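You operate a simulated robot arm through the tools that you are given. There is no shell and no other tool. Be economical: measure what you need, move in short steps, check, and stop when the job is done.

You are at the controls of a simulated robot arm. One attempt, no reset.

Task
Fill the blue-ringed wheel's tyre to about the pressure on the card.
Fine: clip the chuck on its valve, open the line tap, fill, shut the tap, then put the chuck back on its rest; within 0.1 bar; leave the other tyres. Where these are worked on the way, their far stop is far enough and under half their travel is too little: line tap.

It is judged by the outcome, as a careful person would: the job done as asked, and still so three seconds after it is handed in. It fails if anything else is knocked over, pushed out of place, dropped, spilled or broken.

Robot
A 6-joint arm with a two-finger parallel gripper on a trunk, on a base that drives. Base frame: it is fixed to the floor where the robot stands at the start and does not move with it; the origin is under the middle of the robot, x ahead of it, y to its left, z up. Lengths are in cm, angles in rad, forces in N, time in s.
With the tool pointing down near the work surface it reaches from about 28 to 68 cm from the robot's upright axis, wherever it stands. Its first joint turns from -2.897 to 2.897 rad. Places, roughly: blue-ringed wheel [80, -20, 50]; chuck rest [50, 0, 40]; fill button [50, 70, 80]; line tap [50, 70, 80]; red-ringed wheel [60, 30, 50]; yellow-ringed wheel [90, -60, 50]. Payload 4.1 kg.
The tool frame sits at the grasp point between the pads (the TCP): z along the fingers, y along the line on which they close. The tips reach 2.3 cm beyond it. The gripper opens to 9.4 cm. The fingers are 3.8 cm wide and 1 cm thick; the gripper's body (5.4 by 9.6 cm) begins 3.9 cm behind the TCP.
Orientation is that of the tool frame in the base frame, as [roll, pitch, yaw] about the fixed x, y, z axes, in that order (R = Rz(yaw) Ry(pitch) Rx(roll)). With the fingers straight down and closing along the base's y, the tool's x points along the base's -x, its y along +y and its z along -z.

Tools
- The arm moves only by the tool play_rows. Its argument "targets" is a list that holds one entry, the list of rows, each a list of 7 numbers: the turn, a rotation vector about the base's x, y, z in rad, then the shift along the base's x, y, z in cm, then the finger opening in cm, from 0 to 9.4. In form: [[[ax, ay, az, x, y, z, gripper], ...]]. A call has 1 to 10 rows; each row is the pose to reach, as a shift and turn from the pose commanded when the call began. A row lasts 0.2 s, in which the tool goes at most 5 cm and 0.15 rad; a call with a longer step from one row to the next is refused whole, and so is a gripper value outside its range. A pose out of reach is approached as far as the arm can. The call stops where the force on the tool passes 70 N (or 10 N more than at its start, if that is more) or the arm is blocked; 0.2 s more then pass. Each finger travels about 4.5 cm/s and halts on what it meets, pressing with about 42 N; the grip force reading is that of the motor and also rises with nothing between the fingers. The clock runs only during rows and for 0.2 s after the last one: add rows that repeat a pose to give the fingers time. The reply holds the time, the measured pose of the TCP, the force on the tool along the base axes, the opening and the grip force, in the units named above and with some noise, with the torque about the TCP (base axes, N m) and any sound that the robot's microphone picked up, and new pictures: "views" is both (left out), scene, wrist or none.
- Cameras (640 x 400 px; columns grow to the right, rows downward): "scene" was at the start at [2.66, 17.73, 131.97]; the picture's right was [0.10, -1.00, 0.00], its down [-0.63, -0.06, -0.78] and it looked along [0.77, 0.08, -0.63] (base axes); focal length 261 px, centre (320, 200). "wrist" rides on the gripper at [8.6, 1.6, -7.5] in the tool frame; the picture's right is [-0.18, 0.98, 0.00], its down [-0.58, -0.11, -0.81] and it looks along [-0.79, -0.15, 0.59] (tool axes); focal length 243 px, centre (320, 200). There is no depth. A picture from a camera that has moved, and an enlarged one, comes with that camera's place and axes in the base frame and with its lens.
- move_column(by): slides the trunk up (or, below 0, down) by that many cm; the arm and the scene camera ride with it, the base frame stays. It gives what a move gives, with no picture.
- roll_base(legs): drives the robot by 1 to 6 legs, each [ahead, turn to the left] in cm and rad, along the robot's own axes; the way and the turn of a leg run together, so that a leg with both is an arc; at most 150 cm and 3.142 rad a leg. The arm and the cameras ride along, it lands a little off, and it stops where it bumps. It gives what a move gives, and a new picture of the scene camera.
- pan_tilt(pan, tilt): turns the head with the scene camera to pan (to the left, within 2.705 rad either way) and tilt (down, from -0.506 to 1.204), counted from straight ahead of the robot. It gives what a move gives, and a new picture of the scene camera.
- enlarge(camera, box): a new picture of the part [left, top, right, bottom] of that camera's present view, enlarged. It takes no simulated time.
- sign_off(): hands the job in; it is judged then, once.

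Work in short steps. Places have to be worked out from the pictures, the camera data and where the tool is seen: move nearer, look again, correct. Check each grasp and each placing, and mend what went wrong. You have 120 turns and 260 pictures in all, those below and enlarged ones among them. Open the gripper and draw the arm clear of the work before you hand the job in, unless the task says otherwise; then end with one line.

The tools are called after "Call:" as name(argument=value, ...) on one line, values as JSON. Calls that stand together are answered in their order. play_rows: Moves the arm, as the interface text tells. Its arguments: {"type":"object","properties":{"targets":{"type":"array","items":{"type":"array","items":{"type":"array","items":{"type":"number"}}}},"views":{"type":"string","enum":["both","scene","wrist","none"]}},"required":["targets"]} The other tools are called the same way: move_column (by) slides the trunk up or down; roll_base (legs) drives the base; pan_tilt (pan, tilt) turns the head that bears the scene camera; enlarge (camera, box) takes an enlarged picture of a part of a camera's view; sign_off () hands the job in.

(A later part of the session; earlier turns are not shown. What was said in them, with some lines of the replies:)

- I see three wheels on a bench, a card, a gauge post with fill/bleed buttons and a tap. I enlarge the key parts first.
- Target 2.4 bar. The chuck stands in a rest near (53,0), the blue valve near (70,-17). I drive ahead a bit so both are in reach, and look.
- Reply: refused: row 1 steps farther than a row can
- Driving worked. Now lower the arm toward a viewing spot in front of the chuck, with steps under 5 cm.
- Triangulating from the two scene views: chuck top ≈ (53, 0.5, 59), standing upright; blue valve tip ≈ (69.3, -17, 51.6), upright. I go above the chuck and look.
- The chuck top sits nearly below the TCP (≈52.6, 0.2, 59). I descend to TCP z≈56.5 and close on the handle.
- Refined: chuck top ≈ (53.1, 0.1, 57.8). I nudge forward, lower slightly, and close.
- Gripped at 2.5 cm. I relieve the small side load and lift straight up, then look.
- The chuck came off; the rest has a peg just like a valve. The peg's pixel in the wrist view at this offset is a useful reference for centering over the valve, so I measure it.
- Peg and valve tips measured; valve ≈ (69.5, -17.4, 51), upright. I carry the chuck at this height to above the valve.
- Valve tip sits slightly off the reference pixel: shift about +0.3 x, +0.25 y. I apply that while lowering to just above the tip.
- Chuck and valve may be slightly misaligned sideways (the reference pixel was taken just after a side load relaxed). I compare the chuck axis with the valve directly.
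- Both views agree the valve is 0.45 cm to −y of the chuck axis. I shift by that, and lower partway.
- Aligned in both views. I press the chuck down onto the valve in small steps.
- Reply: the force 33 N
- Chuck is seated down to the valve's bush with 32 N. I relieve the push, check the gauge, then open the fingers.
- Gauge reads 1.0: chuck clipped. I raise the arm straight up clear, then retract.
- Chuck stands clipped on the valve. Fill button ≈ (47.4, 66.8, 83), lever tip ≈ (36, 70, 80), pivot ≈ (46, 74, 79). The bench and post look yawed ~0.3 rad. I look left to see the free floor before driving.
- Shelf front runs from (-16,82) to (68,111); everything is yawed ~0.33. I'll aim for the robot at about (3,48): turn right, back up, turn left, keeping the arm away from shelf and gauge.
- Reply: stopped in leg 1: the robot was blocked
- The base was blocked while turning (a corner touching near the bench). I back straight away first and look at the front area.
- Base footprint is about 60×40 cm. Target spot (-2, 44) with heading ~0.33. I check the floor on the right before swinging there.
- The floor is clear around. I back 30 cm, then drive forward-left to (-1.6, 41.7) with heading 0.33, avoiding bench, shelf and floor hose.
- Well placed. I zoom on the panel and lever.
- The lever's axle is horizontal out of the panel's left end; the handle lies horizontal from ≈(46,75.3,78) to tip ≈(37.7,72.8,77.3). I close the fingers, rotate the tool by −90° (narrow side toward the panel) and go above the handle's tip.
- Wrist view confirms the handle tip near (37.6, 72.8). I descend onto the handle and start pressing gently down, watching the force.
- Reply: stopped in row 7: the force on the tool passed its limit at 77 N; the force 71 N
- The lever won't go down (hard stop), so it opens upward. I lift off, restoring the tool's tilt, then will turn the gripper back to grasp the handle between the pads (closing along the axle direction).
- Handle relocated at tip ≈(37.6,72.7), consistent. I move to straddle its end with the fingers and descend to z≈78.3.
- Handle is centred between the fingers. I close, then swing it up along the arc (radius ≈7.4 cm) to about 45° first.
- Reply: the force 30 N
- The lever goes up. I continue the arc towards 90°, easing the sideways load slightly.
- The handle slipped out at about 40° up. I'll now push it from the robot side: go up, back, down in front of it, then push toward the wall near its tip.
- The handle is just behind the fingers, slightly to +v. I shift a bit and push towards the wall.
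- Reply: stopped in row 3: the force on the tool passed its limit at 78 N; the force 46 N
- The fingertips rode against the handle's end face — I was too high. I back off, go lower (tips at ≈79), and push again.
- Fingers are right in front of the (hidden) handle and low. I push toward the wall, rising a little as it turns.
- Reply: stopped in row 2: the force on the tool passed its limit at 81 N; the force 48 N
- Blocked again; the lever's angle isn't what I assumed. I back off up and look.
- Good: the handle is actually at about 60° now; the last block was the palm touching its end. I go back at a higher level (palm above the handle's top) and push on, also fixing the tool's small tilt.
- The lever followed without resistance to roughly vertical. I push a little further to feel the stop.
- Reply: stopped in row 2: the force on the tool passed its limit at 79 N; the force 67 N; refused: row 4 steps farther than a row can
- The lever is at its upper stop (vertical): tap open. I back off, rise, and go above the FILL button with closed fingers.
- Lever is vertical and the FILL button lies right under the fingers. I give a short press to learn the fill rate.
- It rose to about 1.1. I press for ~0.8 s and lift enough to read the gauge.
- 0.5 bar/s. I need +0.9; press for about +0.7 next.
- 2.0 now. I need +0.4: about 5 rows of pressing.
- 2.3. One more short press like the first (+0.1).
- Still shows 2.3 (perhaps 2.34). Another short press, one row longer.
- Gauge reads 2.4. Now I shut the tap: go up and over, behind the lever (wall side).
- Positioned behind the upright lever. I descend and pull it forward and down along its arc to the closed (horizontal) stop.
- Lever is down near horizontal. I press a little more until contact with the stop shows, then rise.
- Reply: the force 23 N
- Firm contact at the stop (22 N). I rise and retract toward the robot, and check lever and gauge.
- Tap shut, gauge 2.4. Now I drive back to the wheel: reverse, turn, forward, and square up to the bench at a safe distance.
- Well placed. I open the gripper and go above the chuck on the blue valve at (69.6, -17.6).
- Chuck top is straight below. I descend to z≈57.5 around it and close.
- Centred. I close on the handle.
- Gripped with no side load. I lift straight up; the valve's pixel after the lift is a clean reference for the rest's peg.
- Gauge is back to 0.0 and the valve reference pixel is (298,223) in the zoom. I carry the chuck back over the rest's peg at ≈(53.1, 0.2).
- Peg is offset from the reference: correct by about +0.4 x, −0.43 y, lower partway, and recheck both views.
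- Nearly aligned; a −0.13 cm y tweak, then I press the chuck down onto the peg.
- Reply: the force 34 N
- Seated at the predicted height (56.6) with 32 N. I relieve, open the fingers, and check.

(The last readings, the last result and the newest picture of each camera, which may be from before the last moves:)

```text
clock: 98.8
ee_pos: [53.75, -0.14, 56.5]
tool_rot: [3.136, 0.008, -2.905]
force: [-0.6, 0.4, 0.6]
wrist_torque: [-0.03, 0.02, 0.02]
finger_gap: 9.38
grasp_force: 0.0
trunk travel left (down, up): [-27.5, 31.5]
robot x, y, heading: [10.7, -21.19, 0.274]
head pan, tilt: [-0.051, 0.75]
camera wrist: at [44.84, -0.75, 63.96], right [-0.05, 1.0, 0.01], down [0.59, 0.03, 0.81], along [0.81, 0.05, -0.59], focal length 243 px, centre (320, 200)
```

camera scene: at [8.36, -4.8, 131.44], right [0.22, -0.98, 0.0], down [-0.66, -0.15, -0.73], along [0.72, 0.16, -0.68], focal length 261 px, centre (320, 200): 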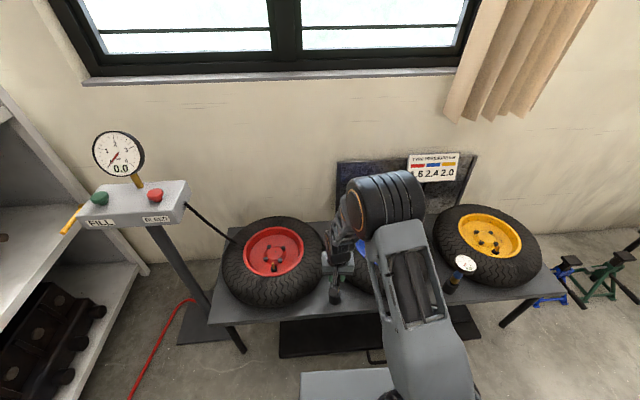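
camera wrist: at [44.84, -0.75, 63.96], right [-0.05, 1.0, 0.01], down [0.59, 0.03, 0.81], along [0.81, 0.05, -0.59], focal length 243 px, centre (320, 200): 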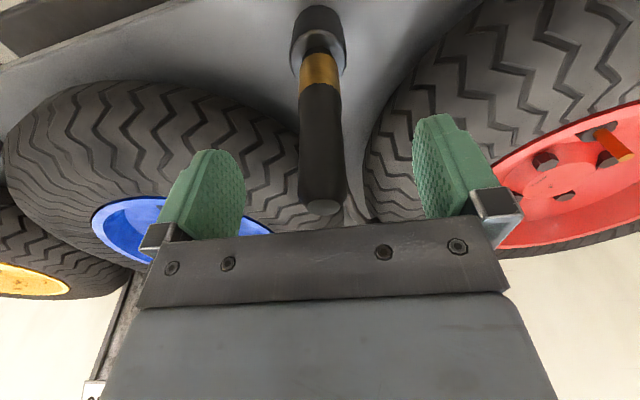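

The chuck stands on its own. I raise the arm straight up, retract, and inspect.

Call:
play_rows(targets=[[[0, 0, 0, 0, 0, 4, 9.4], [0, 0, 0, 0, 0, 8.5, 9.4], [0, 0, 0, 0, 0, 13, 9.4], [0, 0, 0, -1, -2, 17, 9.4], [0, 0, 0, -3, -5, 20, 9.4], [0, 0, 0, -5, -8, 23, 9.4], [0, 0, 0, -7, -11, 26, 9.4], [0, 0, 0, -9, -14, 29, 9.4], [0, 0, 0, -9, -17, 32, 9.4]]], views="scene")

Call:
enlarge(camera="scene", box=[300, 230, 400, 320])

Call:
enlarge(camera="scene", box=[50, 120, 200, 250])

```text
clock: 100.8
ee_pos: [44.6, -17.16, 88.58]
tool_rot: [3.135, 0.004, -2.904]
force: [-0.6, 0.3, 0.0]
wrist_torque: [0.01, -0.02, 0.01]
finger_gap: 9.4
grasp_force: 0.1
trunk travel left (down, up): [-27.5, 31.5]
robot x, y, heading: [10.6, -21.32, 0.269]
head pan, tilt: [-0.051, 0.75]
camera scene: at [8.62, -4.68, 131.38], right [0.22, -0.98, 0.0], down [-0.67, -0.15, -0.73], along [0.71, 0.16, -0.68], focal length 261 px, centre (320, 200)
```

scene: 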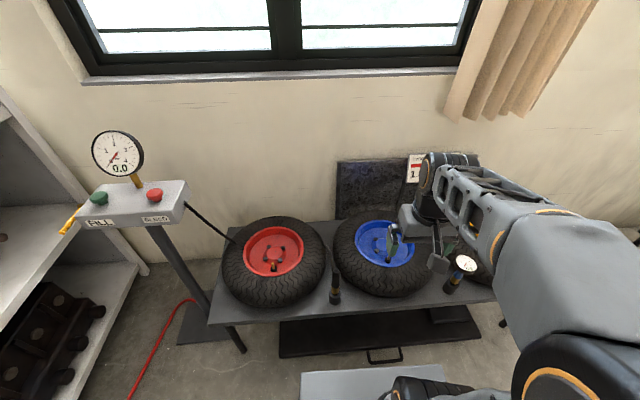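

```text
4.44 times, centred on (350, 275) of scene
camera zoom: at [8.62, -4.68, 131.38], right [0.22, -0.98, 0.0], down [-0.67, -0.15, -0.73], along [0.71, 0.16, -0.68], focal length 1161 px, centre (187, -133)
```

zoom: 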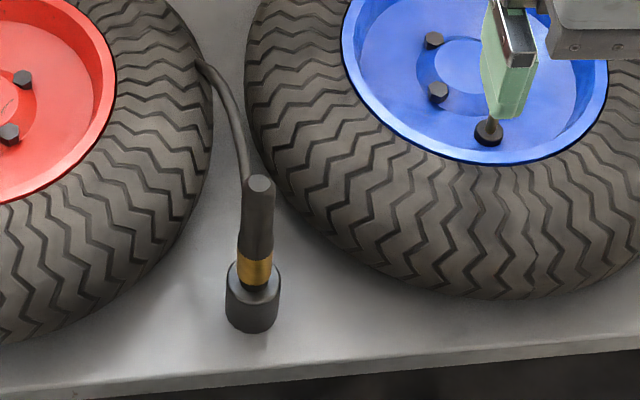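

```text
3.08 times, centred on (125, 185) of scene
camera zoom: at [8.62, -4.68, 131.38], right [0.22, -0.98, 0.0], down [-0.67, -0.15, -0.73], along [0.71, 0.16, -0.68], focal length 804 px, centre (920, 246)
```

zoom: 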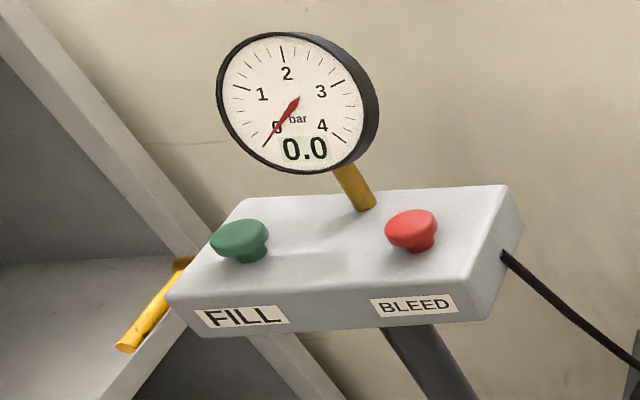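

The chuck is back on its rest, the tap is shut, the gauge is at 0.0, and nothing has been disturbed. The gripper is open and clear, so I hand in.

Call:
sign_off()

```text
The job is handed in.
```

The blue-ringed wheel's tyre read 2.4 bar on the gauge after filling, matching the card. The tap is shut, the chuck is back on its rest, the other tyres were left alone, and the base bumped something near the bench once while turning, with nothing seen out of place.
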